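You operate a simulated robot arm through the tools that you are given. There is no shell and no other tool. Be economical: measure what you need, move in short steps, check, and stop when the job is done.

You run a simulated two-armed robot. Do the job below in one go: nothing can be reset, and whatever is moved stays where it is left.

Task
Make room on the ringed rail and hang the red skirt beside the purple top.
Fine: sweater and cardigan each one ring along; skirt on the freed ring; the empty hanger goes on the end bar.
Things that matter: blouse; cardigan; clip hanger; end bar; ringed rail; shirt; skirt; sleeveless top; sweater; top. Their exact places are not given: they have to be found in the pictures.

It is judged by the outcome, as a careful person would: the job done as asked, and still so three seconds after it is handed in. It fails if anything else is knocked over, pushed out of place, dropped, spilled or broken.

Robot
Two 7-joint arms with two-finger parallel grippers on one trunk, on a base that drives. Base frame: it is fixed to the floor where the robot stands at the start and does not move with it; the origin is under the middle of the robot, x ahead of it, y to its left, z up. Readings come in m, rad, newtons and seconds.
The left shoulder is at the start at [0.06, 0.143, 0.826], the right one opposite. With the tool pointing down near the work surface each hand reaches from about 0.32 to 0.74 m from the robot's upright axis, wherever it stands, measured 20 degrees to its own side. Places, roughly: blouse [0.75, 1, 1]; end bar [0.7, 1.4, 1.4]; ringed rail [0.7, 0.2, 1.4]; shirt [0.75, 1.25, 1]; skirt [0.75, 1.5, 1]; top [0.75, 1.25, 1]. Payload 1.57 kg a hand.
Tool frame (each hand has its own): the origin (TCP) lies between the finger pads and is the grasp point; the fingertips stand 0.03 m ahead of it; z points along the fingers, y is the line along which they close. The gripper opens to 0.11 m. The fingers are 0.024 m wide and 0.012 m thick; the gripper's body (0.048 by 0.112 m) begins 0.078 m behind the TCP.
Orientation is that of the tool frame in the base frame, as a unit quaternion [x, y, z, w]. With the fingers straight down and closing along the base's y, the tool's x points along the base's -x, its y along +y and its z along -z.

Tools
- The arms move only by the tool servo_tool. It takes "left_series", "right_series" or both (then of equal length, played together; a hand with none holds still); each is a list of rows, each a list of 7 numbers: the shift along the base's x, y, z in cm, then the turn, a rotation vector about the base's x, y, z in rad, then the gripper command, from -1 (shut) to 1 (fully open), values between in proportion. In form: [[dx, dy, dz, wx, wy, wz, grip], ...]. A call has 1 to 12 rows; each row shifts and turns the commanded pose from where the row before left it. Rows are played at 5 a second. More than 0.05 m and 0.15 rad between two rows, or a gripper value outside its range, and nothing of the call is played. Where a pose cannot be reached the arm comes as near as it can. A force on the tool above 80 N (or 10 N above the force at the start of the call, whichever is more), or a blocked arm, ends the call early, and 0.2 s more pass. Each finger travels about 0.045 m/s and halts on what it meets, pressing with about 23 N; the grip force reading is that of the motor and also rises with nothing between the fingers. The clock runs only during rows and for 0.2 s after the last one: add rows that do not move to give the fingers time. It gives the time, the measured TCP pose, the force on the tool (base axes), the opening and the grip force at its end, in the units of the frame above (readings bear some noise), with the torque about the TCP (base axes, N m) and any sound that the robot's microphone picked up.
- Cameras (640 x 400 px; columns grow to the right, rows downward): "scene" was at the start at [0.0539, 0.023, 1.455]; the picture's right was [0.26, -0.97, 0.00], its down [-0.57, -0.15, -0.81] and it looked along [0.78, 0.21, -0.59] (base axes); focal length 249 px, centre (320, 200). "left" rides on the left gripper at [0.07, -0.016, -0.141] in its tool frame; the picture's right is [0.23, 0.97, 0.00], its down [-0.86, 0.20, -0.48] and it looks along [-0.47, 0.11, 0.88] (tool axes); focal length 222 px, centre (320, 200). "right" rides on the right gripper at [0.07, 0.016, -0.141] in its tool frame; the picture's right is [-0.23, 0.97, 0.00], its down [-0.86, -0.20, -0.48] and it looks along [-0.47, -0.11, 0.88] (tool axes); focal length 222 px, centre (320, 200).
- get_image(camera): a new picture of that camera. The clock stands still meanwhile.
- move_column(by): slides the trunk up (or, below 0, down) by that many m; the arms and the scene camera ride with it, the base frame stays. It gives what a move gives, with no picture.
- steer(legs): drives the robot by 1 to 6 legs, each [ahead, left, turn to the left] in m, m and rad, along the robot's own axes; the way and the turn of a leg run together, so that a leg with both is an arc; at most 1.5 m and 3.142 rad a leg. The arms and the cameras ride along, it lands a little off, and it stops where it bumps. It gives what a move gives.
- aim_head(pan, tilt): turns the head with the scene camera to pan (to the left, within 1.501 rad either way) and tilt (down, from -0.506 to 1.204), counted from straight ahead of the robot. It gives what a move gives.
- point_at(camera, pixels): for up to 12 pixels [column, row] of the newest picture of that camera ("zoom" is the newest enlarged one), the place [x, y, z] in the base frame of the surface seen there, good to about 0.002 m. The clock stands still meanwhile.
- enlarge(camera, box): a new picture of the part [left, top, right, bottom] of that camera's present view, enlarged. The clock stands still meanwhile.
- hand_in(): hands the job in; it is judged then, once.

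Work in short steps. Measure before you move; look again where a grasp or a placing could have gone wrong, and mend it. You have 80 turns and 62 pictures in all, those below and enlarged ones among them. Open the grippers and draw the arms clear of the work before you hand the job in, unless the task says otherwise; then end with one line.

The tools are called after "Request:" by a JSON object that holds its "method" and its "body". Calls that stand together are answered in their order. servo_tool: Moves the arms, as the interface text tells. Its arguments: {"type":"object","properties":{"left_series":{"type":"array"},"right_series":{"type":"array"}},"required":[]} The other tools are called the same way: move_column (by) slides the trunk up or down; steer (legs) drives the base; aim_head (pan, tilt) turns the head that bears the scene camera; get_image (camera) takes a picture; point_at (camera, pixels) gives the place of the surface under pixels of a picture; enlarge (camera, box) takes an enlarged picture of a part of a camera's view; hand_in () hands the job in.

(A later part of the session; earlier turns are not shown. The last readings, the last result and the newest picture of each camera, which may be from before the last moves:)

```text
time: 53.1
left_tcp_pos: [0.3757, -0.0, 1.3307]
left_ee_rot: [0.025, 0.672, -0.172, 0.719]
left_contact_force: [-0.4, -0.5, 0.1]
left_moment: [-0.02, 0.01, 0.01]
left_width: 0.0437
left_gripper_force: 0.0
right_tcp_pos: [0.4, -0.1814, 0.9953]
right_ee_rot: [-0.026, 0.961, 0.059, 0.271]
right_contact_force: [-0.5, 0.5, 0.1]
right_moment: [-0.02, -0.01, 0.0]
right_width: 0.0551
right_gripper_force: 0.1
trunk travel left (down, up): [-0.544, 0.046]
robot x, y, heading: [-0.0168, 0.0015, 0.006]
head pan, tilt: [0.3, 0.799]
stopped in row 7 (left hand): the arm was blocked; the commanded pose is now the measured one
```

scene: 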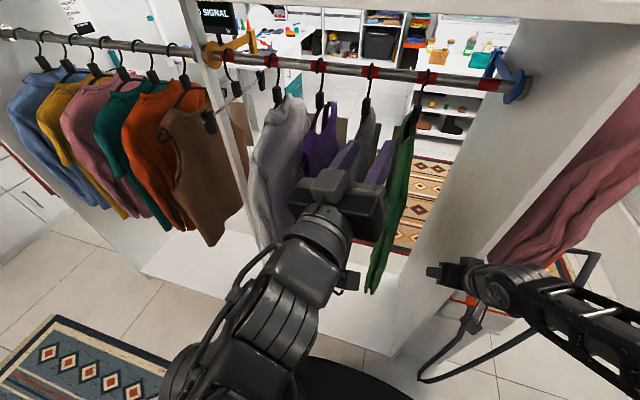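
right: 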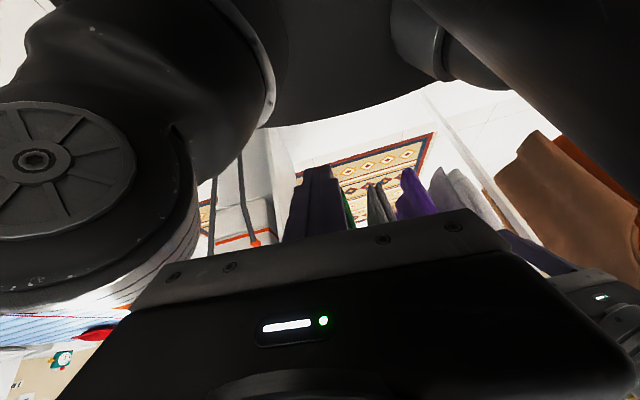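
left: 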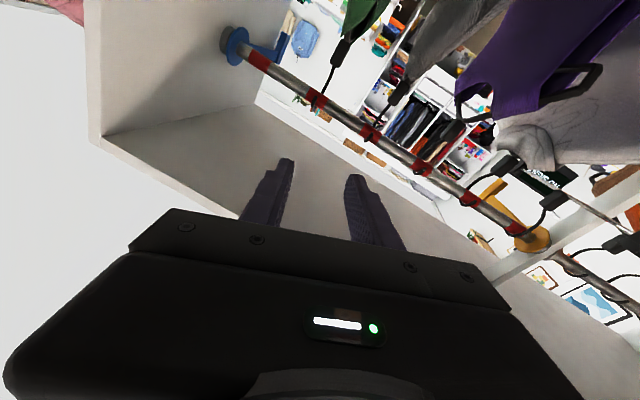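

Still blocked with yaw inward. More distance lets the arm extend, so I back the robot 0.1 m and move slightly right, then extend the hand forward again.

Request:
{"method": "steer", "body": {"legs": [[-0.11, -0.04, 0]]}}

Request:
{"method": "servo_tool", "body": {"left_series": [[2, 0, 0, 0, 0, 0, -0.2], [2, 0.5, 0, 0, 0, 0, -0.2], [2, 0.5, -0.5, 0.02, 0.01, 0.06, -0.2], [2, 0.5, -0.5, 0.02, 0.01, 0.06, -0.2], [2, 0, -0.5, 0.02, 0.01, 0.06, -0.2], [1, 0, -0.5, 0.02, 0.01, 0.06, -0.2], [0, 0, -0.5, 0.02, 0.01, 0.06, -0.2]]}}

```text
time: 54.3
left_tcp_pos: [0.2622, -0.0435, 1.3315]
left_ee_rot: [0.024, 0.672, -0.171, 0.72]
left_contact_force: [-0.4, 0.5, -0.1]
left_moment: [-0.01, -0.01, 0.02]
left_width: 0.0439
left_gripper_force: 0.1
right_tcp_pos: [0.2889, -0.2233, 0.9956]
right_ee_rot: [-0.027, 0.96, 0.061, 0.271]
right_contact_force: [0.1, 0.2, 0.4]
right_moment: [0.01, -0.05, 0.02]
right_width: 0.0549
right_gripper_force: 0.1
trunk travel left (down, up): [-0.544, 0.046]
robot x, y, heading: [-0.1258, -0.0363, 0.005]
head pan, tilt: [0.3, 0.799]
```

```text
time: 55.9
left_tcp_pos: [0.3513, -0.0407, 1.2791]
left_ee_rot: [-0.054, 0.731, -0.14, 0.666]
left_contact_force: [0.1, 1.1, 0.5]
left_moment: [-0.03, -0.01, 0.01]
left_width: 0.044
left_gripper_force: 0.0
right_tcp_pos: [0.2895, -0.222, 0.9949]
right_ee_rot: [-0.027, 0.96, 0.06, 0.27]
right_contact_force: [0.3, 0.1, -0.9]
right_moment: [0.0, 0.04, -0.03]
right_width: 0.055
right_gripper_force: 0.1
trunk travel left (down, up): [-0.544, 0.046]
robot x, y, heading: [-0.1329, -0.0367, 0.001]
head pan, tilt: [0.3, 0.799]
stopped in row 7 (left hand): the arm was blocked; the commanded pose is now the measured one
```

Blocked again at the same kind of posture. I look at the arm's posture before choosing another approach.

Request:
{"method": "aim_head", "body": {"pan": 0.6, "tilt": 1.2}}

Request:
{"method": "get_image", "body": {"camera": "scene"}}

```text
time: 56.8
left_tcp_pos: [0.3514, -0.0433, 1.2792]
left_ee_rot: [-0.051, 0.73, -0.142, 0.667]
left_contact_force: [0.3, -0.5, -0.4]
left_moment: [-0.03, 0.0, -0.01]
left_width: 0.0436
left_gripper_force: 0.0
right_tcp_pos: [0.289, -0.2228, 0.9938]
right_ee_rot: [-0.026, 0.96, 0.06, 0.271]
right_contact_force: [0.1, 0.1, -0.4]
right_moment: [-0.01, 0.03, -0.02]
right_width: 0.0551
right_gripper_force: 0.1
trunk travel left (down, up): [-0.544, 0.046]
robot x, y, heading: [-0.1283, -0.0374, 0.007]
head pan, tilt: [0.6, 1.201]
```

```text
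36 pictures are left
```

scene: 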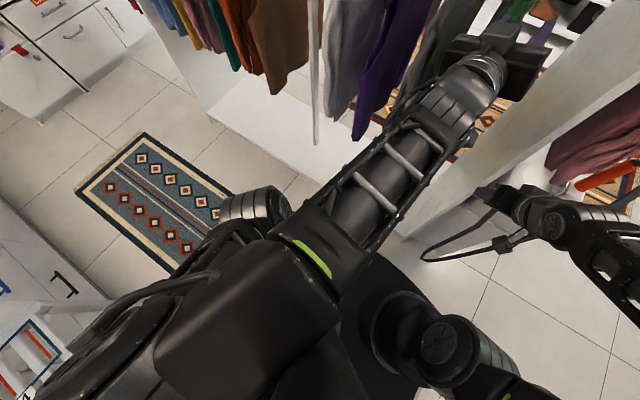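

The left elbow sits in front of the chest with the forearm angled inward, so a straight-ahead tool there is at a wrist limit. The hand should work in front of its own shoulder: I'll shift the robot left and use the right arm for the two garments, moving the left hand aside.

Request:
{"method": "steer", "body": {"legs": [[0, 0.17, 0]]}}

Request:
{"method": "servo_tool", "body": {"left_series": [[0, 2, 0, 0, 0, 0, 0], [0, 2, 0, 0, 0, 0, 0], [0, 2, 0, 0, 0, 0, 0], [0, 2, 0, 0, 0, 0, 0], [0, 2, 0, 0, 0, 0, 0], [0, 2, 0, 0, 0, 0, 0], [0, 2, 0, 0, 0, 0, 0], [0, 0, 0, 0, 0, 0, 0], [0, 0, 0, 0, 0, 0, 0], [0, 0, 0, 0, 0, 0, 0]], "right_series": [[0.5, 0, 2.8, -0.005, -0.102, -0.0125, 0], [0.5, 0, 2.8, -0.005, -0.102, -0.0125, -0.2], [0.5, 0.2, 2.8, -0.005, -0.102, -0.0125, -0.2], [0.7, 0.2, 2.8, -0.005, -0.102, -0.0125, -0.2], [1, 0.2, 2.8, -0.005, -0.102, -0.0125, -0.2], [1, 0.2, 2.8, -0.005, -0.102, -0.0125, -0.2], [1.3, 0.2, 2.8, -0.005, -0.102, -0.0125, -0.2], [1.5, 0.2, 2.8, -0.005, -0.102, -0.0125, -0.2], [1.5, 0.2, 2.8, -0.005, -0.102, -0.0125, -0.2], [1.5, 0.2, 2.8, -0.005, -0.102, -0.0125, -0.2]]}}

```text
time: 58.2
left_tcp_pos: [0.3513, 0.1312, 1.2794]
left_ee_rot: [-0.054, 0.73, -0.142, 0.666]
left_contact_force: [-0.9, -0.6, 0.4]
left_moment: [-0.01, 0.03, 0.0]
left_width: 0.0441
left_gripper_force: 0.1
right_tcp_pos: [0.2892, -0.0493, 0.9944]
right_ee_rot: [-0.027, 0.96, 0.06, 0.271]
right_contact_force: [0.1, -0.1, 0.6]
right_moment: [-0.05, 0.0, 0.0]
right_width: 0.0549
right_gripper_force: 0.0
trunk travel left (down, up): [-0.544, 0.046]
robot x, y, heading: [-0.1277, 0.1322, 0.002]
head pan, tilt: [0.6, 1.201]
```

```text
time: 60.4
left_tcp_pos: [0.3524, 0.2706, 1.2806]
left_ee_rot: [-0.052, 0.73, -0.142, 0.667]
left_contact_force: [0.6, 0.7, 0.1]
left_moment: [0.01, 0.01, 0.0]
left_width: 0.055
left_gripper_force: 0.1
right_tcp_pos: [0.4049, -0.0357, 1.2854]
right_ee_rot: [-0.003, 0.708, 0.0, 0.707]
right_contact_force: [-0.1, 0.0, -0.1]
right_moment: [0.0, 0.0, 0.01]
right_width: 0.0441
right_gripper_force: 0.2
right hand out of reach, approached as far as the arm can: row 1, 2, 3
trunk travel left (down, up): [-0.544, 0.046]
robot x, y, heading: [-0.1256, 0.1312, 0.007]
head pan, tilt: [0.6, 1.201]
```

The right hand is now level at (0.405,-0.036,1.285). I centre it on the green garment's block (y≈-0.027, z≈1.272), advance to x≈0.55 and look.

Request:
{"method": "servo_tool", "body": {"right_series": [[3, 0.9, -0.5, 0, 0, 0, -0.2], [3, 0, -0.5, 0, 0, 0, -0.2], [3, 0, 0, 0, 0, 0, -0.2], [3, 0, 0, 0, 0, 0, -0.2], [2.5, 0, 0, 0, 0, 0, -0.2]]}}

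Request:
{"method": "get_image", "body": {"camera": "right"}}

Request:
{"method": "aim_head", "body": {"pan": -0.2, "tilt": 0.4}}

Request:
{"method": "enlarge", "body": {"camera": "scene", "box": [200, 120, 440, 270]}}

```text
time: 61.6
left_tcp_pos: [0.3524, 0.2707, 1.2794]
left_ee_rot: [-0.054, 0.73, -0.141, 0.666]
left_contact_force: [0.6, 0.7, 0.2]
left_moment: [0.04, -0.02, -0.01]
left_width: 0.0552
left_gripper_force: 0.1
right_tcp_pos: [0.5505, -0.0241, 1.2734]
right_ee_rot: [-0.002, 0.708, 0.0, 0.706]
right_contact_force: [0.8, 0.3, -0.9]
right_moment: [-0.04, 0.02, -0.02]
right_width: 0.0438
right_gripper_force: 0.2
trunk travel left (down, up): [-0.544, 0.046]
robot x, y, heading: [-0.1307, 0.1342, 0.004]
head pan, tilt: [0.6, 1.201]
```

```text
35 pictures are left
```

right: 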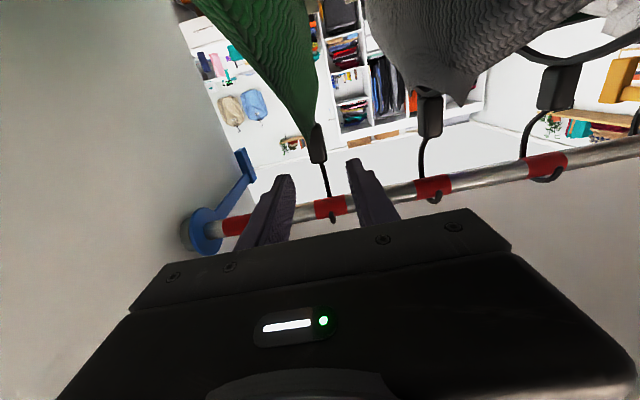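

```text
time: 62.8
left_tcp_pos: [0.3512, 0.2712, 1.2795]
left_ee_rot: [-0.053, 0.73, -0.141, 0.666]
left_contact_force: [-0.3, 0.0, 0.8]
left_moment: [0.01, -0.04, 0.02]
left_width: 0.0548
left_gripper_force: 0.0
right_tcp_pos: [0.5513, -0.0256, 1.2751]
right_ee_rot: [-0.002, 0.708, -0.001, 0.706]
right_contact_force: [0.9, -0.2, -0.3]
right_moment: [0.05, 0.01, 0.0]
right_width: 0.044
right_gripper_force: 0.0
trunk travel left (down, up): [-0.544, 0.046]
robot x, y, heading: [-0.1312, 0.136, 0.006]
head pan, tilt: [-0.201, 0.4]
```

```text
2.67 times, centred on (320, 195) of scene
```

zoom: 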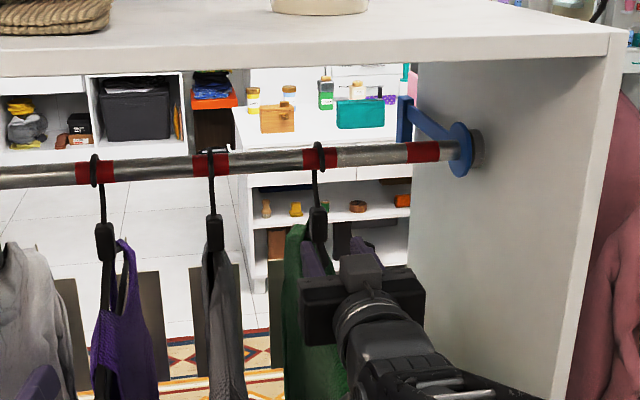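

The block at (317,145) in the wrist view lies between the fingers. I advance 9.5 cm and close.

Request:
{"method": "servo_tool", "body": {"right_series": [[2.5, 0, 0, 0, 0, 0, -0.2], [2.5, 0, 0, 0, 0, 0, -0.2], [2.5, 0, 0, 0, 0, 0, -0.2], [2, 0, 0, 0, 0, 0, -0.2], [0, 0, 0, 0, 0, 0, -1], [0, 0, 0, 0, 0, 0, -1], [0, 0, 0, 0, 0, 0, -1], [0, 0, 0, 0, 0, 0, -1]]}}

Request:
{"method": "get_image", "body": {"camera": "right"}}

```text
time: 64.6
left_tcp_pos: [0.3509, 0.271, 1.28]
left_ee_rot: [-0.053, 0.73, -0.142, 0.666]
left_contact_force: [-0.3, 0.7, 0.2]
left_moment: [-0.03, -0.01, 0.02]
left_width: 0.0553
left_gripper_force: 0.1
right_tcp_pos: [0.6449, -0.0276, 1.2742]
right_ee_rot: [-0.001, 0.708, -0.001, 0.706]
right_contact_force: [0.9, 0.2, 1.1]
right_moment: [0.03, 0.06, -0.02]
right_width: 0.0197
right_gripper_force: 23.2
trunk travel left (down, up): [-0.544, 0.046]
robot x, y, heading: [-0.1324, 0.1358, 0.005]
head pan, tilt: [-0.201, 0.4]
```

```text
33 pictures are left
```

right: 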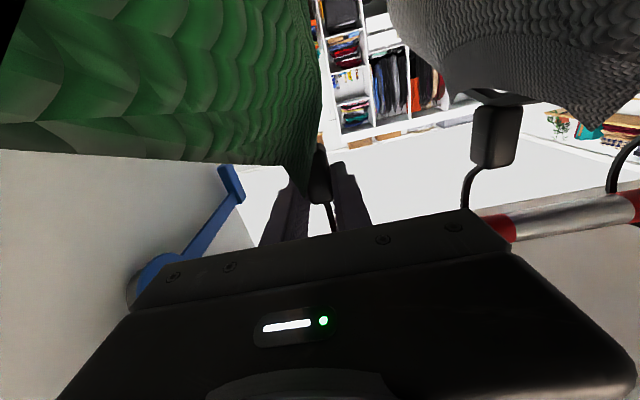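

Gripped (width 19.7 mm). I lift 1.2 cm and slide it along to ring 6.

Request:
{"method": "servo_tool", "body": {"right_series": [[0, 0, 0.6, 0, 0, 0, -1], [0, 0, 0.6, 0, 0, 0, -1], [0, -1.2, 0, 0, 0, 0, -1], [0, -1.5, 0, 0, 0, 0, -1], [0, -1.5, 0, 0, 0, 0, -1], [0, -1.5, 0, 0, 0, 0, -1], [0, -1.5, 0, 0, 0, 0, -1], [0, -1.5, 0, 0, 0, 0, -1], [0, -1.5, 0, 0, 0, 0, -1], [0, -1.2, 0, 0, 0, 0, -1], [0, -0.8, 0, 0, 0, 0, -1], [0, 0, 0, 0, 0, 0, -1]]}}

Request:
{"method": "enlarge", "body": {"camera": "scene", "box": [200, 120, 440, 270]}}

```text
time: 67.2
left_tcp_pos: [0.3525, 0.2704, 1.2799]
left_ee_rot: [-0.053, 0.73, -0.141, 0.666]
left_contact_force: [0.3, -0.2, 0.0]
left_moment: [-0.05, 0.03, 0.02]
left_width: 0.0549
left_gripper_force: 0.1
right_tcp_pos: [0.6468, -0.14, 1.2867]
right_ee_rot: [-0.001, 0.708, -0.001, 0.706]
right_contact_force: [0.5, 0.1, -6.0]
right_moment: [0.03, 0.12, 0.03]
right_width: 0.0198
right_gripper_force: 22.8
right hand out of reach, approached as far as the arm can: row 11
trunk travel left (down, up): [-0.544, 0.046]
robot x, y, heading: [-0.1326, 0.1306, -0.0]
head pan, tilt: [-0.201, 0.4]
```

```text
2.67 times, centred on (320, 195) of scene
```

zoom: 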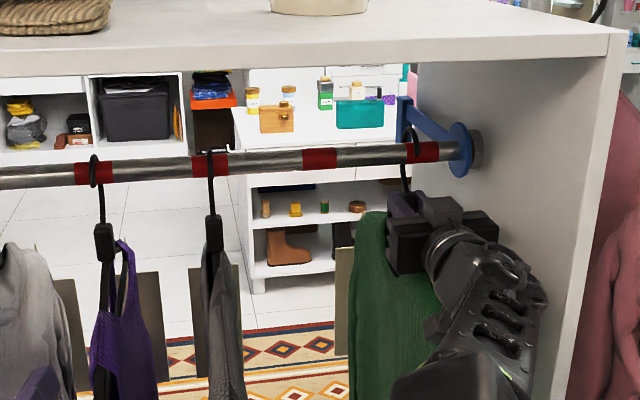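

The garment (with its board) slid to y≈-0.140; the arm's reach ends 1 cm short. I shift the base right by ~1.2 cm to carry it the rest.

Request:
{"method": "steer", "body": {"legs": [[0, -0.012, 0]]}}

```text
time: 67.9
left_tcp_pos: [0.352, 0.2564, 1.2803]
left_ee_rot: [-0.052, 0.73, -0.142, 0.666]
left_contact_force: [0.1, -0.6, 0.6]
left_moment: [-0.01, 0.02, 0.02]
left_width: 0.0549
left_gripper_force: 0.1
right_tcp_pos: [0.6461, -0.1537, 1.2857]
right_ee_rot: [-0.002, 0.708, 0.001, 0.706]
right_contact_force: [0.4, -1.2, -5.1]
right_moment: [-0.08, 0.08, 0.04]
right_width: 0.0199
right_gripper_force: 23.1
trunk travel left (down, up): [-0.544, 0.046]
robot x, y, heading: [-0.1315, 0.1187, 0.002]
head pan, tilt: [-0.201, 0.4]
```

At y≈-0.153, on ring 6. I lower 1.2 cm, open slightly, and back out.

Request:
{"method": "servo_tool", "body": {"right_series": [[0, 0, -0.6, 0, 0, 0, -1], [0, 0, -0.6, 0, 0, 0, -1], [0, 0, 0, 0, 0, 0, -1], [0, 0, 0, 0, 0, 0, -0.3], [0, 0, 0, 0, 0, 0, -0.3], [-2, 0, 0, 0, 0, 0, -0.3], [-3, 0, 0, 0, 0, 0, -0.3], [-3, 0, 0, 0, 0, 0, -0.3], [-3, 0, 0, 0, 0, 0, -0.3]]}}

Request:
{"method": "enlarge", "body": {"camera": "scene", "box": [200, 120, 440, 270]}}

```text
time: 69.9
left_tcp_pos: [0.3502, 0.2573, 1.281]
left_ee_rot: [-0.053, 0.73, -0.141, 0.667]
left_contact_force: [-0.4, -0.5, -0.3]
left_moment: [0.01, -0.01, 0.03]
left_width: 0.055
left_gripper_force: 0.1
right_tcp_pos: [0.5344, -0.1526, 1.2747]
right_ee_rot: [-0.004, 0.708, 0.001, 0.706]
right_contact_force: [-0.5, -0.3, 0.3]
right_moment: [0.02, -0.01, 0.02]
right_width: 0.0383
right_gripper_force: 0.0
trunk travel left (down, up): [-0.544, 0.046]
robot x, y, heading: [-0.1308, 0.1217, 0.009]
head pan, tilt: [-0.201, 0.4]
```

```text
2.67 times, centred on (320, 195) of scene
```

zoom: 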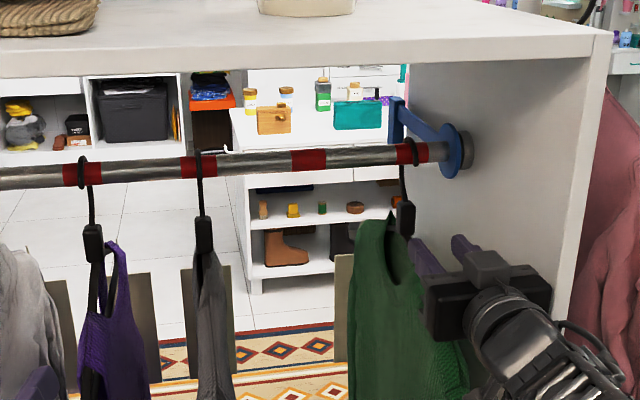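

Green sits on ring 6. I retract, shift the robot left 0.10 m, and line up on the dark grey garment's block (y≈0.096).

Request:
{"method": "servo_tool", "body": {"right_series": [[-3, 0, 0, 0, 0, 0, -0.2], [-3, 0, 0, 0, 0, 0, -0.2], [-3, 0, 0, 0, 0, 0, -0.2], [-3, 0, 0, 0, 0, 0, -0.2]]}}

Request:
{"method": "steer", "body": {"legs": [[0.02, 0.1, 0]]}}

Request:
{"method": "servo_tool", "body": {"right_series": [[0, 2.5, 0, 0, 0, 0, -0.2], [0, 2.5, 0, 0, 0, 0, -0.2], [0, 2.5, 0, 0, 0, 0, -0.2], [0, 2.5, 0, 0, 0, 0, -0.2], [0, 2.5, 0, 0, 0, 0, -0.2], [0, 2.4, 0, 0, 0, 0, -0.2]]}}

```text
time: 70.9
left_tcp_pos: [0.3503, 0.2593, 1.2803]
left_ee_rot: [-0.053, 0.73, -0.141, 0.667]
left_contact_force: [0.3, -0.6, -0.3]
left_moment: [0.02, 0.01, 0.01]
left_width: 0.0549
left_gripper_force: 0.0
right_tcp_pos: [0.416, -0.1524, 1.2732]
right_ee_rot: [-0.001, 0.708, 0.0, 0.706]
right_contact_force: [0.5, -1.1, -0.1]
right_moment: [-0.02, 0.01, 0.0]
right_width: 0.044
right_gripper_force: 0.0
trunk travel left (down, up): [-0.544, 0.046]
robot x, y, heading: [-0.1299, 0.1213, 0.008]
head pan, tilt: [-0.201, 0.4]
```

```text
time: 72.1
left_tcp_pos: [0.3702, 0.3605, 1.2797]
left_ee_rot: [-0.054, 0.73, -0.141, 0.667]
left_contact_force: [0.9, 0.3, 0.0]
left_moment: [-0.03, -0.02, -0.07]
left_width: 0.0549
left_gripper_force: 0.0
right_tcp_pos: [0.4364, -0.0517, 1.2742]
right_ee_rot: [-0.003, 0.708, 0.001, 0.706]
right_contact_force: [-0.4, 0.9, -0.2]
right_moment: [-0.02, -0.02, -0.05]
right_width: 0.044
right_gripper_force: 0.0
trunk travel left (down, up): [-0.544, 0.046]
robot x, y, heading: [-0.1087, 0.2195, 0.006]
head pan, tilt: [-0.201, 0.4]
```

```text
time: 73.5
left_tcp_pos: [0.3708, 0.3593, 1.2806]
left_ee_rot: [-0.054, 0.73, -0.142, 0.666]
left_contact_force: [0.5, 0.0, 1.2]
left_moment: [0.01, -0.03, 0.03]
left_width: 0.055
left_gripper_force: 0.1
right_tcp_pos: [0.4342, 0.0995, 1.2734]
right_ee_rot: [-0.002, 0.708, 0.0, 0.706]
right_contact_force: [0.1, -0.3, 0.0]
right_moment: [0.03, -0.01, -0.02]
right_width: 0.0439
right_gripper_force: 0.0
trunk travel left (down, up): [-0.544, 0.046]
robot x, y, heading: [-0.1104, 0.2169, 0.007]
head pan, tilt: [-0.201, 0.4]
```

Hand at y≈0.098. I advance to x≈0.55 with a 2 mm trim and check with the wrist camera.

Request:
{"method": "servo_tool", "body": {"right_series": [[3, -0.2, 0, 0, 0, 0, -0.2], [3, 0, 0, 0, 0, 0, -0.2], [3, 0, 0, 0, 0, 0, -0.2], [2.7, 0, 0, 0, 0, 0, -0.2], [0, 0, 0, 0, 0, 0, -0.2]]}}

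Request:
{"method": "get_image", "body": {"camera": "right"}}

```text
time: 74.7
left_tcp_pos: [0.3705, 0.3584, 1.2799]
left_ee_rot: [-0.054, 0.73, -0.14, 0.667]
left_contact_force: [0.0, 0.3, 0.0]
left_moment: [0.0, -0.02, 0.02]
left_width: 0.0548
left_gripper_force: 0.2
right_tcp_pos: [0.552, 0.0953, 1.2734]
right_ee_rot: [-0.003, 0.708, 0.001, 0.706]
right_contact_force: [-0.2, 0.6, -0.8]
right_moment: [0.0, -0.01, 0.0]
right_width: 0.044
right_gripper_force: 0.1
trunk travel left (down, up): [-0.544, 0.046]
robot x, y, heading: [-0.1112, 0.2198, 0.001]
head pan, tilt: [-0.201, 0.4]
```

```text
30 pictures are left
```

right: 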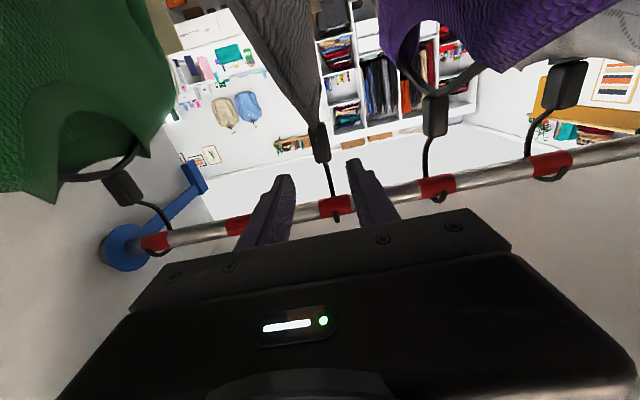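

The grey block sits between the fingers at (318,142), same as before. I advance, close, then lift and slide to ring 5.

Request:
{"method": "servo_tool", "body": {"right_series": [[2.5, 0, 0, 0, 0, 0, -0.2], [2.5, 0, 0, 0, 0, 0, -0.2], [2.5, 0, 0, 0, 0, 0, -0.2], [1.9, 0, 0, 0, 0, 0, -0.2], [0, 0, 0, 0, 0, 0, -1], [0, 0, 0, 0, 0, 0, -1], [0, 0, 0, 0, 0, 0, -1], [0, 0, 0, 0, 0, 0, -1]]}}

Request:
{"method": "servo_tool", "body": {"right_series": [[0, 0, 0.6, 0, 0, 0, -1], [0, 0, 0.6, 0, 0, 0, -1], [0, -1.2, 0, 0, 0, 0, -1], [0, -1.5, 0, 0, 0, 0, -1], [0, -1.5, 0, 0, 0, 0, -1], [0, -1.5, 0, 0, 0, 0, -1], [0, -1.5, 0, 0, 0, 0, -1], [0, -1.5, 0, 0, 0, 0, -1], [0, -1.5, 0, 0, 0, 0, -1], [0, -1.3, 0, 0, 0, 0, -1], [0, -0.8, 0, 0, 0, 0, -1], [0, 0, 0, 0, 0, 0, -1]]}}

Request:
{"method": "enlarge", "body": {"camera": "scene", "box": [200, 120, 440, 270]}}

```text
time: 76.5
left_tcp_pos: [0.3712, 0.3591, 1.2805]
left_ee_rot: [-0.054, 0.73, -0.142, 0.667]
left_contact_force: [-0.1, 0.5, 0.3]
left_moment: [0.02, 0.02, -0.02]
left_width: 0.055
left_gripper_force: 0.0
right_tcp_pos: [0.6462, 0.0971, 1.2738]
right_ee_rot: [-0.003, 0.708, 0.001, 0.707]
right_contact_force: [0.0, 2.7, 0.5]
right_moment: [-0.2, 0.04, -0.01]
right_width: 0.0199
right_gripper_force: 23.3
trunk travel left (down, up): [-0.544, 0.046]
robot x, y, heading: [-0.109, 0.221, 0.007]
head pan, tilt: [-0.201, 0.4]
```

```text
time: 79.1
left_tcp_pos: [0.3716, 0.3597, 1.2805]
left_ee_rot: [-0.055, 0.73, -0.141, 0.666]
left_contact_force: [-0.7, 0.3, 0.9]
left_moment: [0.01, -0.03, -0.02]
left_width: 0.055
left_gripper_force: 0.1
right_tcp_pos: [0.646, -0.0279, 1.2852]
right_ee_rot: [-0.003, 0.708, 0.001, 0.706]
right_contact_force: [1.0, 0.7, -5.3]
right_moment: [-0.01, 0.04, -0.03]
right_width: 0.0199
right_gripper_force: 23.1
trunk travel left (down, up): [-0.544, 0.046]
robot x, y, heading: [-0.1127, 0.224, 0.005]
head pan, tilt: [-0.201, 0.4]
```

```text
2.67 times, centred on (320, 195) of scene
```

zoom: 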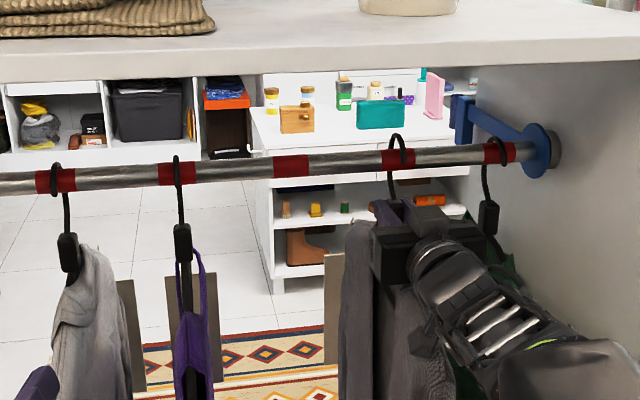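

Grey is at ring 5 (hook at (398,155)) and ring 4 (290,165) is free. I lower, release, and retract the hand all the way to x≈0.41.

Request:
{"method": "servo_tool", "body": {"right_series": [[0, 0, -0.6, 0, 0, 0, -1], [0, 0, -0.6, 0, 0, 0, -1], [0, 0, 0, 0, 0, 0, -1], [0, 0, 0, 0, 0, 0, -0.3], [0, 0, 0, 0, 0, 0, -0.3], [-2, 0, 0, 0, 0, 0, -0.3], [-3, 0, 0, 0, 0, 0, -0.3], [-4, 0, 0, 0, 0, 0, -0.3], [-4, 0, 0, 0, 0, 0, -0.3], [-4, 0, 0, 0, 0, 0, -0.3], [-4, 0, 0, 0, 0, 0, -0.3], [-3, 0, 0, 0, 0, 0, -0.3]]}}

Request:
{"method": "aim_head", "body": {"pan": 0.0, "tilt": 0.35}}

Request:
{"method": "get_image", "body": {"camera": "scene"}}

```text
time: 81.7
left_tcp_pos: [0.3698, 0.3593, 1.2805]
left_ee_rot: [-0.054, 0.73, -0.14, 0.667]
left_contact_force: [-0.3, -0.5, -0.4]
left_moment: [0.02, -0.02, 0.03]
left_width: 0.0553
left_gripper_force: 0.0
right_tcp_pos: [0.4039, -0.0263, 1.2735]
right_ee_rot: [-0.002, 0.708, 0.001, 0.706]
right_contact_force: [-0.3, -0.3, 0.0]
right_moment: [0.01, -0.02, 0.02]
right_width: 0.0383
right_gripper_force: 0.2
trunk travel left (down, up): [-0.544, 0.046]
robot x, y, heading: [-0.108, 0.2215, 0.003]
head pan, tilt: [-0.201, 0.4]
```

```text
time: 82.4
left_tcp_pos: [0.3719, 0.3587, 1.2808]
left_ee_rot: [-0.055, 0.73, -0.141, 0.667]
left_contact_force: [0.3, 0.3, 0.2]
left_moment: [0.0, 0.02, -0.02]
left_width: 0.0552
left_gripper_force: 0.1
right_tcp_pos: [0.407, -0.0279, 1.2744]
right_ee_rot: [-0.002, 0.708, 0.0, 0.706]
right_contact_force: [-0.4, -0.2, 0.2]
right_moment: [0.01, 0.03, -0.03]
right_width: 0.0385
right_gripper_force: 0.0
trunk travel left (down, up): [-0.544, 0.046]
robot x, y, heading: [-0.1101, 0.2199, -0.001]
head pan, tilt: [0.0, 0.351]
```

```text
28 pictures are left
```

scene: 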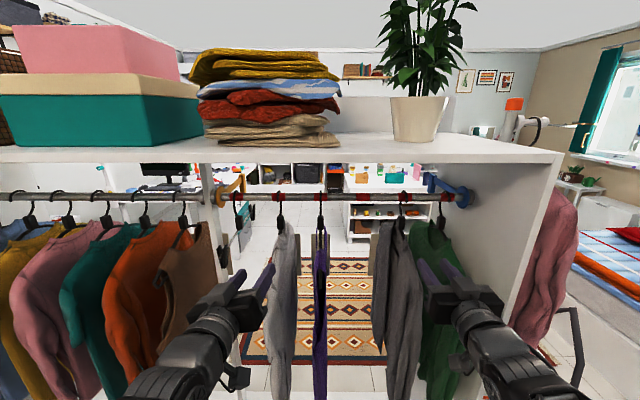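

Both garments are shifted and ring 4 is free. Now I back a little, drive left to the skirt, and straighten the left hand's orientation while extending it.

Request:
{"method": "steer", "body": {"legs": [[-0.04, 0, 0], [0, 1.07, 0]]}}

Request:
{"method": "servo_tool", "body": {"left_series": [[1, 0, 0, 0, 0, 0, 0], [1, 0, 0, 0.069, -0.022, 0.031, -0.2], [1, 0, 0, 0.069, -0.022, 0.031, -0.2], [1, 0, 0, 0.069, -0.022, 0.031, -0.2], [1, 0, 0, 0.069, -0.022, 0.031, -0.2], [0, 0, 0, 0, 0, 0, -0.2]]}}

Request:
{"method": "aim_head", "body": {"pan": 0.3, "tilt": 0.35}}

Request:
{"method": "get_image", "body": {"camera": "scene"}}

```text
time: 83.3
left_tcp_pos: [0.3521, 0.3583, 1.2792]
left_ee_rot: [-0.055, 0.73, -0.14, 0.666]
left_contact_force: [0.4, -0.2, -0.4]
left_moment: [-0.01, 0.0, -0.03]
left_width: 0.0552
left_gripper_force: 0.0
right_tcp_pos: [0.388, -0.0268, 1.274]
right_ee_rot: [-0.002, 0.708, 0.002, 0.706]
right_contact_force: [1.0, 0.4, 0.8]
right_moment: [-0.03, 0.0, -0.03]
right_width: 0.0386
right_gripper_force: 0.1
trunk travel left (down, up): [-0.544, 0.046]
robot x, y, heading: [-0.1323, 0.2166, 0.006]
head pan, tilt: [0.0, 0.351]
stopped in leg 1: the robot was blocked; the commanded pose is now the measured one
```

```text
time: 84.7
left_tcp_pos: [0.3998, 0.3587, 1.2791]
left_ee_rot: [0.0, 0.707, 0.001, 0.707]
left_contact_force: [1.1, 0.2, -0.2]
left_moment: [0.02, 0.02, -0.02]
left_width: 0.0439
left_gripper_force: 0.0
right_tcp_pos: [0.3834, -0.0262, 1.2745]
right_ee_rot: [-0.003, 0.708, 0.001, 0.706]
right_contact_force: [-0.4, 0.0, -0.5]
right_moment: [0.01, -0.02, 0.02]
right_width: 0.0385
right_gripper_force: 0.0
trunk travel left (down, up): [-0.544, 0.046]
robot x, y, heading: [-0.1321, 0.2223, 0.01]
head pan, tilt: [0.0, 0.351]
```

```text
time: 85.5
left_tcp_pos: [0.3996, 0.3599, 1.2792]
left_ee_rot: [-0.001, 0.707, 0.001, 0.707]
left_contact_force: [0.1, -0.4, 0.8]
left_moment: [0.01, 0.03, 0.01]
left_width: 0.0439
left_gripper_force: 0.0
right_tcp_pos: [0.3864, -0.0266, 1.274]
right_ee_rot: [-0.003, 0.708, 0.0, 0.706]
right_contact_force: [-0.9, 0.3, 0.2]
right_moment: [0.01, 0.02, 0.02]
right_width: 0.0384
right_gripper_force: 0.2
trunk travel left (down, up): [-0.544, 0.046]
robot x, y, heading: [-0.1331, 0.2251, 0.005]
head pan, tilt: [0.3, 0.351]
```

```text
27 pictures are left
```

scene: 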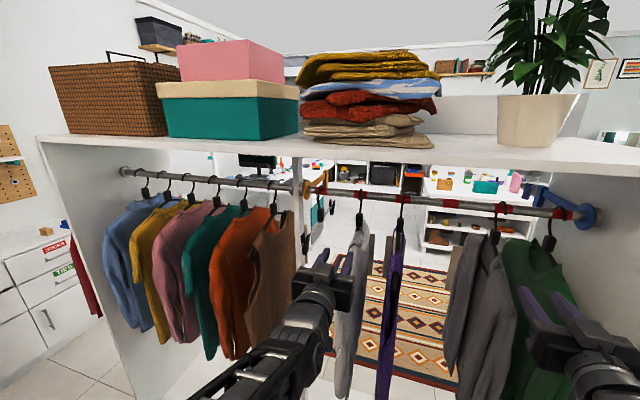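

The rear blocked early at x≈-0.13. I pull both hands in 3–4 cm, move forward slightly and then drive left.

Request:
{"method": "servo_tool", "body": {"left_series": [[-2, 0, 0, 0, 0, 0, -0.2], [-2, 0, 0, 0, 0, 0, -0.2]], "right_series": [[-2, 0, 0, 0, 0, 0, -0.2], [-1.5, 0, 0, 0, 0, 0, -0.2]]}}

Request:
{"method": "steer", "body": {"legs": [[0.03, 0, 0], [0, 1.06, 0]]}}

Request:
{"method": "enlarge", "body": {"camera": "scene", "box": [200, 120, 480, 295]}}

```text
time: 86.1
left_tcp_pos: [0.3593, 0.3577, 1.2802]
left_ee_rot: [-0.001, 0.707, 0.0, 0.707]
left_contact_force: [0.2, -0.5, 0.2]
left_moment: [0.0, -0.04, -0.02]
left_width: 0.0442
left_gripper_force: 0.0
right_tcp_pos: [0.351, -0.0267, 1.2744]
right_ee_rot: [-0.003, 0.708, 0.0, 0.706]
right_contact_force: [0.2, -0.6, 0.4]
right_moment: [0.0, 0.01, -0.01]
right_width: 0.044
right_gripper_force: 0.1
trunk travel left (down, up): [-0.544, 0.046]
robot x, y, heading: [-0.1257, 0.2178, 0.007]
head pan, tilt: [0.3, 0.351]
```

```text
time: 92.0
left_tcp_pos: [0.3903, 1.4029, 1.2787]
left_ee_rot: [0.003, 0.707, -0.003, 0.707]
left_contact_force: [0.2, 0.3, -0.2]
left_moment: [0.0, 0.0, 0.0]
left_width: 0.0442
left_gripper_force: 0.1
right_tcp_pos: [0.3776, 1.0179, 1.2753]
right_ee_rot: [0.002, 0.708, -0.004, 0.706]
right_contact_force: [-0.1, 0.8, -0.1]
right_moment: [0.01, 0.0, -0.01]
right_width: 0.0437
right_gripper_force: 0.2
trunk travel left (down, up): [-0.544, 0.046]
robot x, y, heading: [-0.0999, 1.2733, -0.011]
head pan, tilt: [0.3, 0.351]
```

```text
2.29 times, centred on (340, 208) of scene
```

zoom: 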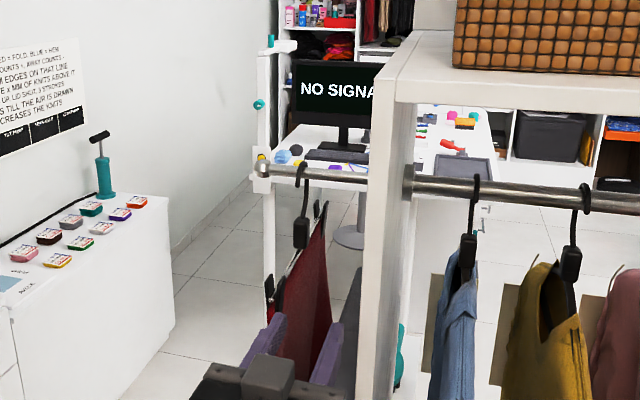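

I measure the skirt block, hook, finial and clip from this closer view.

Request:
{"method": "point_at", "body": {"camera": "zoom", "pixels": [[300, 234], [303, 225], [263, 170], [285, 171], [303, 168], [300, 185], [308, 200], [268, 290], [318, 215], [368, 250], [350, 177]]}}

```text
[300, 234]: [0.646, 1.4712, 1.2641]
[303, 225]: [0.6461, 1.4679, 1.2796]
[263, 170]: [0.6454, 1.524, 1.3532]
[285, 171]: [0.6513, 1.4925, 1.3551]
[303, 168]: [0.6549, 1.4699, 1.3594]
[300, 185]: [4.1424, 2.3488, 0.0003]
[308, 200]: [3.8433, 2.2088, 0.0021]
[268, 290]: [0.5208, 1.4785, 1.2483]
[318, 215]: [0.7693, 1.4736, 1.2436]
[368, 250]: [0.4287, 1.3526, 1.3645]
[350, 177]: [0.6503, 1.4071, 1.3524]
```

Block centre is y≈1.470, z≈1.27, with a clip at x≈0.52, z≈1.25 just below. To clear the clip I pitch the hand 0.35 rad fingers-down and approach along that line from above.

Request:
{"method": "servo_tool", "body": {"left_series": [[0, 2.2, 1.3, 0, 0.117, 0, -0.2], [0, 2.2, 1.3, 0, 0.117, 0, -0.2], [0, 2.3, 1.4, 0, 0.117, 0, -0.2], [3.5, 0, 0, 0, 0, 0, -0.2], [3.5, 0, 0, 0, 0, 0, -0.2], [3.5, 0, 0, 0, 0, 0, -0.2], [3.7, 0, 0, 0, 0, 0, -0.2], [0, 0, 0, 0, 0, 0, -0.2]]}}

Request:
{"method": "get_image", "body": {"camera": "left"}}

```text
time: 93.8
left_tcp_pos: [0.5318, 1.4718, 1.3202]
left_ee_rot: [0.003, 0.819, -0.005, 0.573]
left_contact_force: [-0.7, 0.6, 0.4]
left_moment: [0.03, -0.02, 0.03]
left_width: 0.0437
left_gripper_force: 0.1
right_tcp_pos: [0.3763, 1.0199, 1.2744]
right_ee_rot: [0.003, 0.708, -0.004, 0.707]
right_contact_force: [0.0, 0.8, -0.4]
right_moment: [0.02, 0.02, 0.04]
right_width: 0.0443
right_gripper_force: 0.0
trunk travel left (down, up): [-0.544, 0.046]
robot x, y, heading: [-0.1003, 1.2733, -0.005]
head pan, tilt: [0.3, 0.351]
```

```text
25 pictures are left
```

left: 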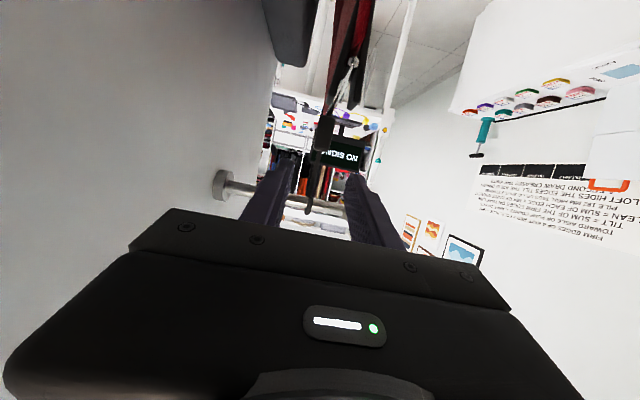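

The block at (322,140) is centred between the fingers. I advance along the tool line and close.

Request:
{"method": "servo_tool", "body": {"left_series": [[2.5, 0, -0.9, 0, 0, 0, -0.2], [2.5, 0, -0.9, 0, 0, 0, -0.2], [2.5, 0, -0.9, 0, 0, 0, -0.2], [2.0, 0, -0.75, 0, 0, 0, -0.2], [1.6, 0, -0.6, 0, 0, 0, -0.2], [0, 0, 0, 0, 0, 0, -1], [0, 0, 0, 0, 0, 0, -1], [0, 0, 0, 0, 0, 0, -1], [0, 0, 0, 0, 0, 0, -1]]}}

Request:
{"method": "enlarge", "body": {"camera": "scene", "box": [240, 130, 400, 230]}}

```text
time: 95.8
left_tcp_pos: [0.6427, 1.4712, 1.2796]
left_ee_rot: [0.003, 0.82, -0.005, 0.573]
left_contact_force: [-0.3, 0.3, 1.5]
left_moment: [0.01, 0.02, 0.03]
left_width: 0.0197
left_gripper_force: 22.7
right_tcp_pos: [0.3786, 1.0188, 1.2743]
right_ee_rot: [0.002, 0.708, -0.004, 0.706]
right_contact_force: [0.2, -1.0, -0.1]
right_moment: [0.01, -0.01, 0.01]
right_width: 0.0439
right_gripper_force: 0.0
trunk travel left (down, up): [-0.544, 0.046]
robot x, y, heading: [-0.1004, 1.2735, -0.004]
head pan, tilt: [0.3, 0.351]
```

```text
4.00 times, centred on (320, 180) of scene
```

zoom: 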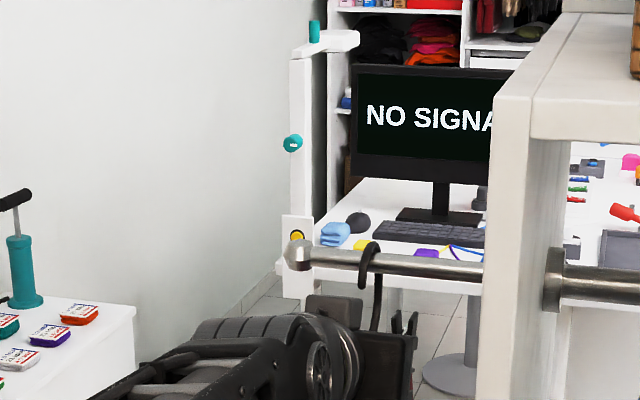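

Gripped (19.7 mm). I lift 1.2 cm and slide it off the free end, +9.5 cm in y.

Request:
{"method": "servo_tool", "body": {"left_series": [[0, 0, 0.6, 0, 0, 0, -1], [0, 0, 0.6, 0, 0, 0, -1], [0, 1.2, 0, 0, 0, 0, -1], [0, 1.2, 0, 0, 0, 0, -1], [0, 1.2, 0, 0, 0, 0, -1], [0, 1.2, 0, 0, 0, 0, -1], [0, 1.2, 0, 0, 0, 0, -1], [0, 1.2, 0, 0, 0, 0, -1], [0, 1.2, 0, 0, 0, 0, -1], [0, 1.1, 0, 0, 0, 0, -1], [0, 0, 0, 0, 0, 0, -1]]}}

Request:
{"method": "get_image", "body": {"camera": "scene"}}

```text
time: 98.2
left_tcp_pos: [0.6428, 1.5647, 1.2913]
left_ee_rot: [0.003, 0.82, -0.004, 0.572]
left_contact_force: [1.4, -0.5, -3.4]
left_moment: [0.02, 0.08, 0.03]
left_width: 0.0197
left_gripper_force: 22.7
right_tcp_pos: [0.3787, 1.0187, 1.2751]
right_ee_rot: [0.002, 0.708, -0.004, 0.706]
right_contact_force: [0.2, 0.6, 0.8]
right_moment: [0.03, -0.01, -0.03]
right_width: 0.0439
right_gripper_force: 0.0
trunk travel left (down, up): [-0.544, 0.046]
robot x, y, heading: [-0.0987, 1.2714, -0.003]
head pan, tilt: [0.3, 0.351]
```

```text
23 pictures are left
```

scene: 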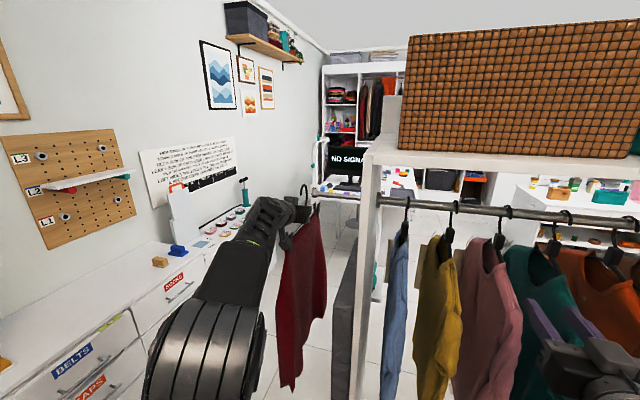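

The skirt is free of the bar (hook at (305,192)); the grey slab is a separate fixture that stayed. Before withdrawing I measure the dresser edge and skirt extents.

Request:
{"method": "point_at", "body": {"camera": "scene", "pixels": [[150, 275], [185, 280], [130, 300], [30, 360], [284, 370], [296, 392], [322, 315], [283, 260], [312, 212], [240, 220], [345, 330]]}}

```text
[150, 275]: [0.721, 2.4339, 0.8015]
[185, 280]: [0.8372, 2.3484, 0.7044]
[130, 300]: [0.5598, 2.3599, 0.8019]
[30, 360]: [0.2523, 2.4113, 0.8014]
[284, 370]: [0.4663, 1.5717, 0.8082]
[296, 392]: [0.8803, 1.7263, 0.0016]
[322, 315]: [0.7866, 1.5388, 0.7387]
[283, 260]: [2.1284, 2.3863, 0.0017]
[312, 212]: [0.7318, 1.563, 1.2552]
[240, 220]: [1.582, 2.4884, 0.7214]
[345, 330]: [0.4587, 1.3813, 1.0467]
```

There's lots of room on the left. I withdraw 20 cm straight back, then yaw the hand inward (clockwise) so the skirt lies more along y for carrying.

Request:
{"method": "servo_tool", "body": {"left_series": [[-3, 0, 0, 0, 0, 0, -1], [-3.5, 0, 0, 0, 0, 0, -1], [-3.5, 0, 0, 0, 0, 0, -1], [-3.5, 0, 0, 0, 0, 0, -1], [-3.5, 0, 0, 0, 0, 0, -1], [-3, 0, 0, 0, 0, 0, -1], [0, 0, 0, 0, 0, 0, -1]]}}

Request:
{"method": "servo_tool", "body": {"left_series": [[0, 0, 0, 0, 0, -0.12, -1], [-0.5, 0, 0, 0, 0, -0.12, -1], [-1, 0, 0, 0, 0, -0.12, -1], [-1, 0, 0, 0, 0, -0.12, -1], [-1, 0, 0, 0, 0, -0.12, -1], [-1, 0, 0, 0, 0, -0.12, -1], [-1, 0, 0, 0, 0, -0.12, -1], [-1, 0, 0, 0, 0, -0.12, -1], [0, 0, 0, 0, 0, 0, -1]]}}

Request:
{"method": "aim_head", "body": {"pan": 0.5, "tilt": 0.7}}

Request:
{"method": "get_image", "body": {"camera": "scene"}}

```text
time: 99.8
left_tcp_pos: [0.4421, 1.5645, 1.2905]
left_ee_rot: [0.002, 0.82, -0.004, 0.572]
left_contact_force: [-0.3, 0.2, -3.5]
left_moment: [0.01, 0.05, 0.0]
left_width: 0.0194
left_gripper_force: 22.8
right_tcp_pos: [0.3777, 1.0177, 1.2739]
right_ee_rot: [0.002, 0.708, -0.003, 0.706]
right_contact_force: [0.3, -0.2, 0.2]
right_moment: [0.01, 0.0, 0.04]
right_width: 0.0441
right_gripper_force: 0.1
trunk travel left (down, up): [-0.544, 0.046]
robot x, y, heading: [-0.0995, 1.2732, -0.007]
head pan, tilt: [0.3, 0.351]
```

```text
time: 101.8
left_tcp_pos: [0.3792, 1.5661, 1.291]
left_ee_rot: [0.382, 0.726, -0.269, 0.505]
left_contact_force: [0.8, 2.3, -4.0]
left_moment: [0.69, -0.1, 0.26]
left_width: 0.0223
left_gripper_force: 23.0
right_tcp_pos: [0.3772, 1.0191, 1.2742]
right_ee_rot: [0.002, 0.708, -0.004, 0.706]
right_contact_force: [-0.3, -0.3, 0.2]
right_moment: [0.02, 0.0, 0.0]
right_width: 0.0439
right_gripper_force: 0.1
trunk travel left (down, up): [-0.544, 0.046]
robot x, y, heading: [-0.1035, 1.2742, -0.001]
head pan, tilt: [0.3, 0.351]
```

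```text
time: 102.6
left_tcp_pos: [0.3798, 1.566, 1.2911]
left_ee_rot: [0.381, 0.726, -0.269, 0.506]
left_contact_force: [1.5, 1.2, -2.8]
left_moment: [0.54, -0.22, 0.26]
left_width: 0.0226
left_gripper_force: 23.2
right_tcp_pos: [0.3788, 1.0179, 1.2743]
right_ee_rot: [0.002, 0.708, -0.004, 0.706]
right_contact_force: [-0.7, -0.1, 0.5]
right_moment: [-0.01, -0.02, 0.02]
right_width: 0.0442
right_gripper_force: 0.1
trunk travel left (down, up): [-0.544, 0.046]
robot x, y, heading: [-0.1051, 1.2701, -0.003]
head pan, tilt: [0.499, 0.7]
```

```text
22 pictures are left
```

scene: 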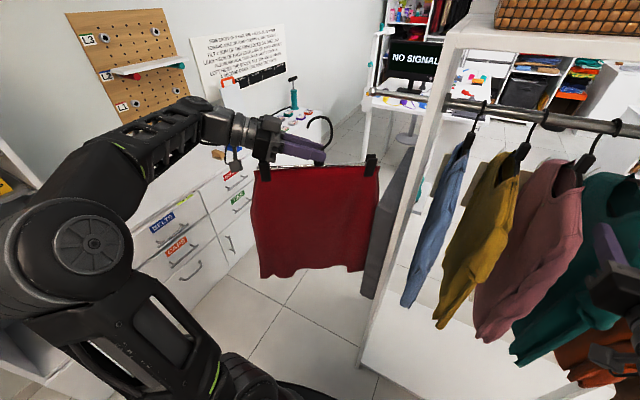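

The skirt is yawed and its far edge is close to the grey slab. I withdraw another 6 cm and yaw a bit more.

Request:
{"method": "servo_tool", "body": {"left_series": [[-1.5, 0, 0, 0, 0, 0, -1], [-1.5, 0, 0, 0, 0, -0.05, -1], [-1.5, 0, 0, 0, 0, -0.1, -1], [-1, 0, 0, 0, 0, -0.1, -1], [0, 0, 0, 0, 0, -0.05, -1], [0, 0, 0, 0, 0, 0, -1]]}}

Request:
{"method": "get_image", "body": {"camera": "scene"}}

```text
time: 104.0
left_tcp_pos: [0.3238, 1.5665, 1.2922]
left_ee_rot: [0.468, 0.672, -0.33, 0.468]
left_contact_force: [0.9, 0.1, -3.2]
left_moment: [0.07, 0.0, -0.03]
left_width: 0.0199
left_gripper_force: 23.1
left hand out of reach, approached as far as the arm can: row 5
right_tcp_pos: [0.3779, 1.019, 1.2754]
right_ee_rot: [0.002, 0.708, -0.004, 0.706]
right_contact_force: [-0.6, 0.3, 0.4]
right_moment: [-0.01, -0.01, -0.01]
right_width: 0.0441
right_gripper_force: 0.1
trunk travel left (down, up): [-0.544, 0.046]
robot x, y, heading: [-0.1023, 1.2699, -0.002]
head pan, tilt: [0.499, 0.7]
```

```text
21 pictures are left
```

scene: 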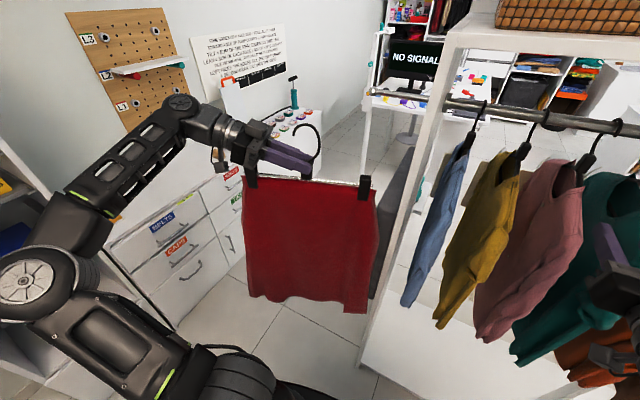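

The skirt is well presented for carrying. I bring the right hand inboard and drive right 1.2 m, then look.

Request:
{"method": "servo_tool", "body": {"right_series": [[0, 2, 0, 0, 0, 0, -0.2], [0, 2, 0, 0, 0, 0, -0.2], [0, 2, 0, 0, 0, 0, -0.2], [0, 2, 0, 0, 0, 0, -0.2], [0, 2, 0, 0, 0, 0, -0.2]]}}

Request:
{"method": "steer", "body": {"legs": [[0, -1.2, 0]]}}

Request:
{"method": "aim_head", "body": {"pan": 0.0, "tilt": 0.5}}

Request:
{"method": "get_image", "body": {"camera": "scene"}}

```text
time: 105.2
left_tcp_pos: [0.3231, 1.5661, 1.2918]
left_ee_rot: [0.468, 0.673, -0.33, 0.469]
left_contact_force: [-0.7, 0.4, -2.9]
left_moment: [0.05, -0.03, -0.01]
left_width: 0.0199
left_gripper_force: 22.9
right_tcp_pos: [0.379, 1.1167, 1.2751]
right_ee_rot: [0.002, 0.708, -0.004, 0.706]
right_contact_force: [0.3, 0.6, -0.2]
right_moment: [-0.04, -0.03, -0.02]
right_width: 0.0439
right_gripper_force: 0.0
right hand out of reach, approached as far as the arm can: row 3
trunk travel left (down, up): [-0.544, 0.046]
robot x, y, heading: [-0.0977, 1.2695, -0.005]
head pan, tilt: [0.499, 0.7]
```

```text
time: 111.2
left_tcp_pos: [0.32, 0.3839, 1.2924]
left_ee_rot: [0.464, 0.676, -0.326, 0.471]
left_contact_force: [0.0, -0.4, -3.8]
left_moment: [0.01, -0.01, -0.02]
left_width: 0.0194
left_gripper_force: 23.2
right_tcp_pos: [0.3826, -0.0628, 1.2751]
right_ee_rot: [-0.004, 0.708, 0.002, 0.706]
right_contact_force: [-0.4, 0.7, 0.5]
right_moment: [-0.01, 0.02, 0.02]
right_width: 0.0442
right_gripper_force: 0.0
trunk travel left (down, up): [-0.544, 0.046]
robot x, y, heading: [-0.0983, 0.0849, 0.012]
head pan, tilt: [0.499, 0.7]
```

```text
time: 112.2
left_tcp_pos: [0.3206, 0.3848, 1.2932]
left_ee_rot: [0.464, 0.675, -0.327, 0.47]
left_contact_force: [-1.1, 0.2, -3.4]
left_moment: [0.03, 0.03, 0.0]
left_width: 0.0195
left_gripper_force: 22.5
right_tcp_pos: [0.3828, -0.0618, 1.2759]
right_ee_rot: [-0.002, 0.708, 0.001, 0.706]
right_contact_force: [-0.4, 0.5, 0.8]
right_moment: [-0.01, 0.09, 0.02]
right_width: 0.0438
right_gripper_force: 0.1
trunk travel left (down, up): [-0.544, 0.046]
robot x, y, heading: [-0.0968, 0.0831, 0.011]
head pan, tilt: [0.0, 0.499]
```

```text
20 pictures are left
```

scene: 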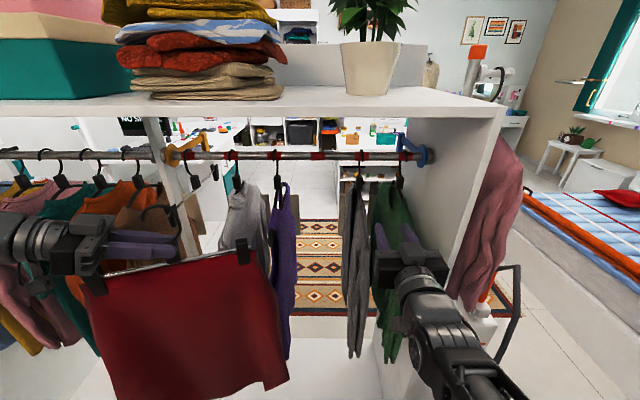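

All garments are still in place. I measure the gap sides (purple, grey) and the pink garment's front edge before the last bit of driving.

Request:
{"method": "point_at", "body": {"camera": "scene", "pixels": [[282, 250], [284, 340], [275, 240], [346, 260], [352, 330], [350, 240], [318, 155], [360, 185], [278, 183], [452, 280], [480, 200], [272, 388]]}}

```text
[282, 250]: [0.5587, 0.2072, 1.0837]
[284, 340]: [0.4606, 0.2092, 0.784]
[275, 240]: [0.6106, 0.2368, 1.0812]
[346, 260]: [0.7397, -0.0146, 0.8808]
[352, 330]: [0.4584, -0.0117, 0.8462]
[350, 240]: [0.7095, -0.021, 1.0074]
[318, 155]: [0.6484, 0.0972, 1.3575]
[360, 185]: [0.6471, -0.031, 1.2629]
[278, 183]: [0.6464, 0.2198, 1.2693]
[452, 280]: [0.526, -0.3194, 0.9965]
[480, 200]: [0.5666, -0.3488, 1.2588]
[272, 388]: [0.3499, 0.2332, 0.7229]
```

The gap runs y≈-0.01 to 0.21; ring 4 centre y=0.097. I drive 0.18 m right, then unwind the yaw in two stages while keeping the skirt in the gap.

Request:
{"method": "steer", "body": {"legs": [[0, -0.18, -0.01]]}}

Request:
{"method": "servo_tool", "body": {"left_series": [[0, -1.5, 0, 0, 0, 0.06, -1], [0, -1.5, 0, 0, 0, 0.1, -1], [0, -1.5, 0, 0, 0, 0.12, -1], [0, -1, 0, 0, 0, 0.12, -1], [0, 0, 0, 0, 0, 0.12, -1], [0, 0, 0, 0, 0, 0.12, -1], [0, 0, 0, 0, 0, 0, -1]]}}

Request:
{"method": "get_image", "body": {"camera": "scene"}}

```text
time: 113.7
left_tcp_pos: [0.3236, 0.1975, 1.2919]
left_ee_rot: [0.468, 0.674, -0.329, 0.468]
left_contact_force: [1.1, -0.8, -3.7]
left_moment: [0.01, 0.01, 0.0]
left_width: 0.02
left_gripper_force: 23.4
right_tcp_pos: [0.3833, -0.2517, 1.2763]
right_ee_rot: [0.001, 0.707, -0.001, 0.707]
right_contact_force: [-0.1, -0.8, 0.3]
right_moment: [0.03, -0.02, 0.03]
right_width: 0.0437
right_gripper_force: 0.0
trunk travel left (down, up): [-0.544, 0.046]
robot x, y, heading: [-0.0994, -0.0991, -0.004]
head pan, tilt: [0.0, 0.499]
```

```text
time: 115.3
left_tcp_pos: [0.3229, 0.1425, 1.2922]
left_ee_rot: [0.231, 0.787, -0.164, 0.548]
left_contact_force: [0.3, 1.2, -2.8]
left_moment: [-0.05, 0.03, 0.0]
left_width: 0.0197
left_gripper_force: 23.0
right_tcp_pos: [0.3817, -0.2494, 1.2763]
right_ee_rot: [0.0, 0.708, -0.002, 0.706]
right_contact_force: [0.3, 0.0, -0.4]
right_moment: [0.01, -0.01, 0.01]
right_width: 0.0438
right_gripper_force: 0.1
trunk travel left (down, up): [-0.544, 0.046]
robot x, y, heading: [-0.1009, -0.0978, -0.004]
head pan, tilt: [0.0, 0.499]
```

```text
19 pictures are left
```

scene: 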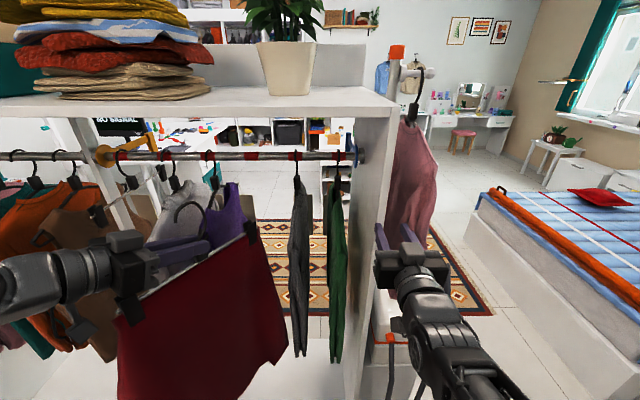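

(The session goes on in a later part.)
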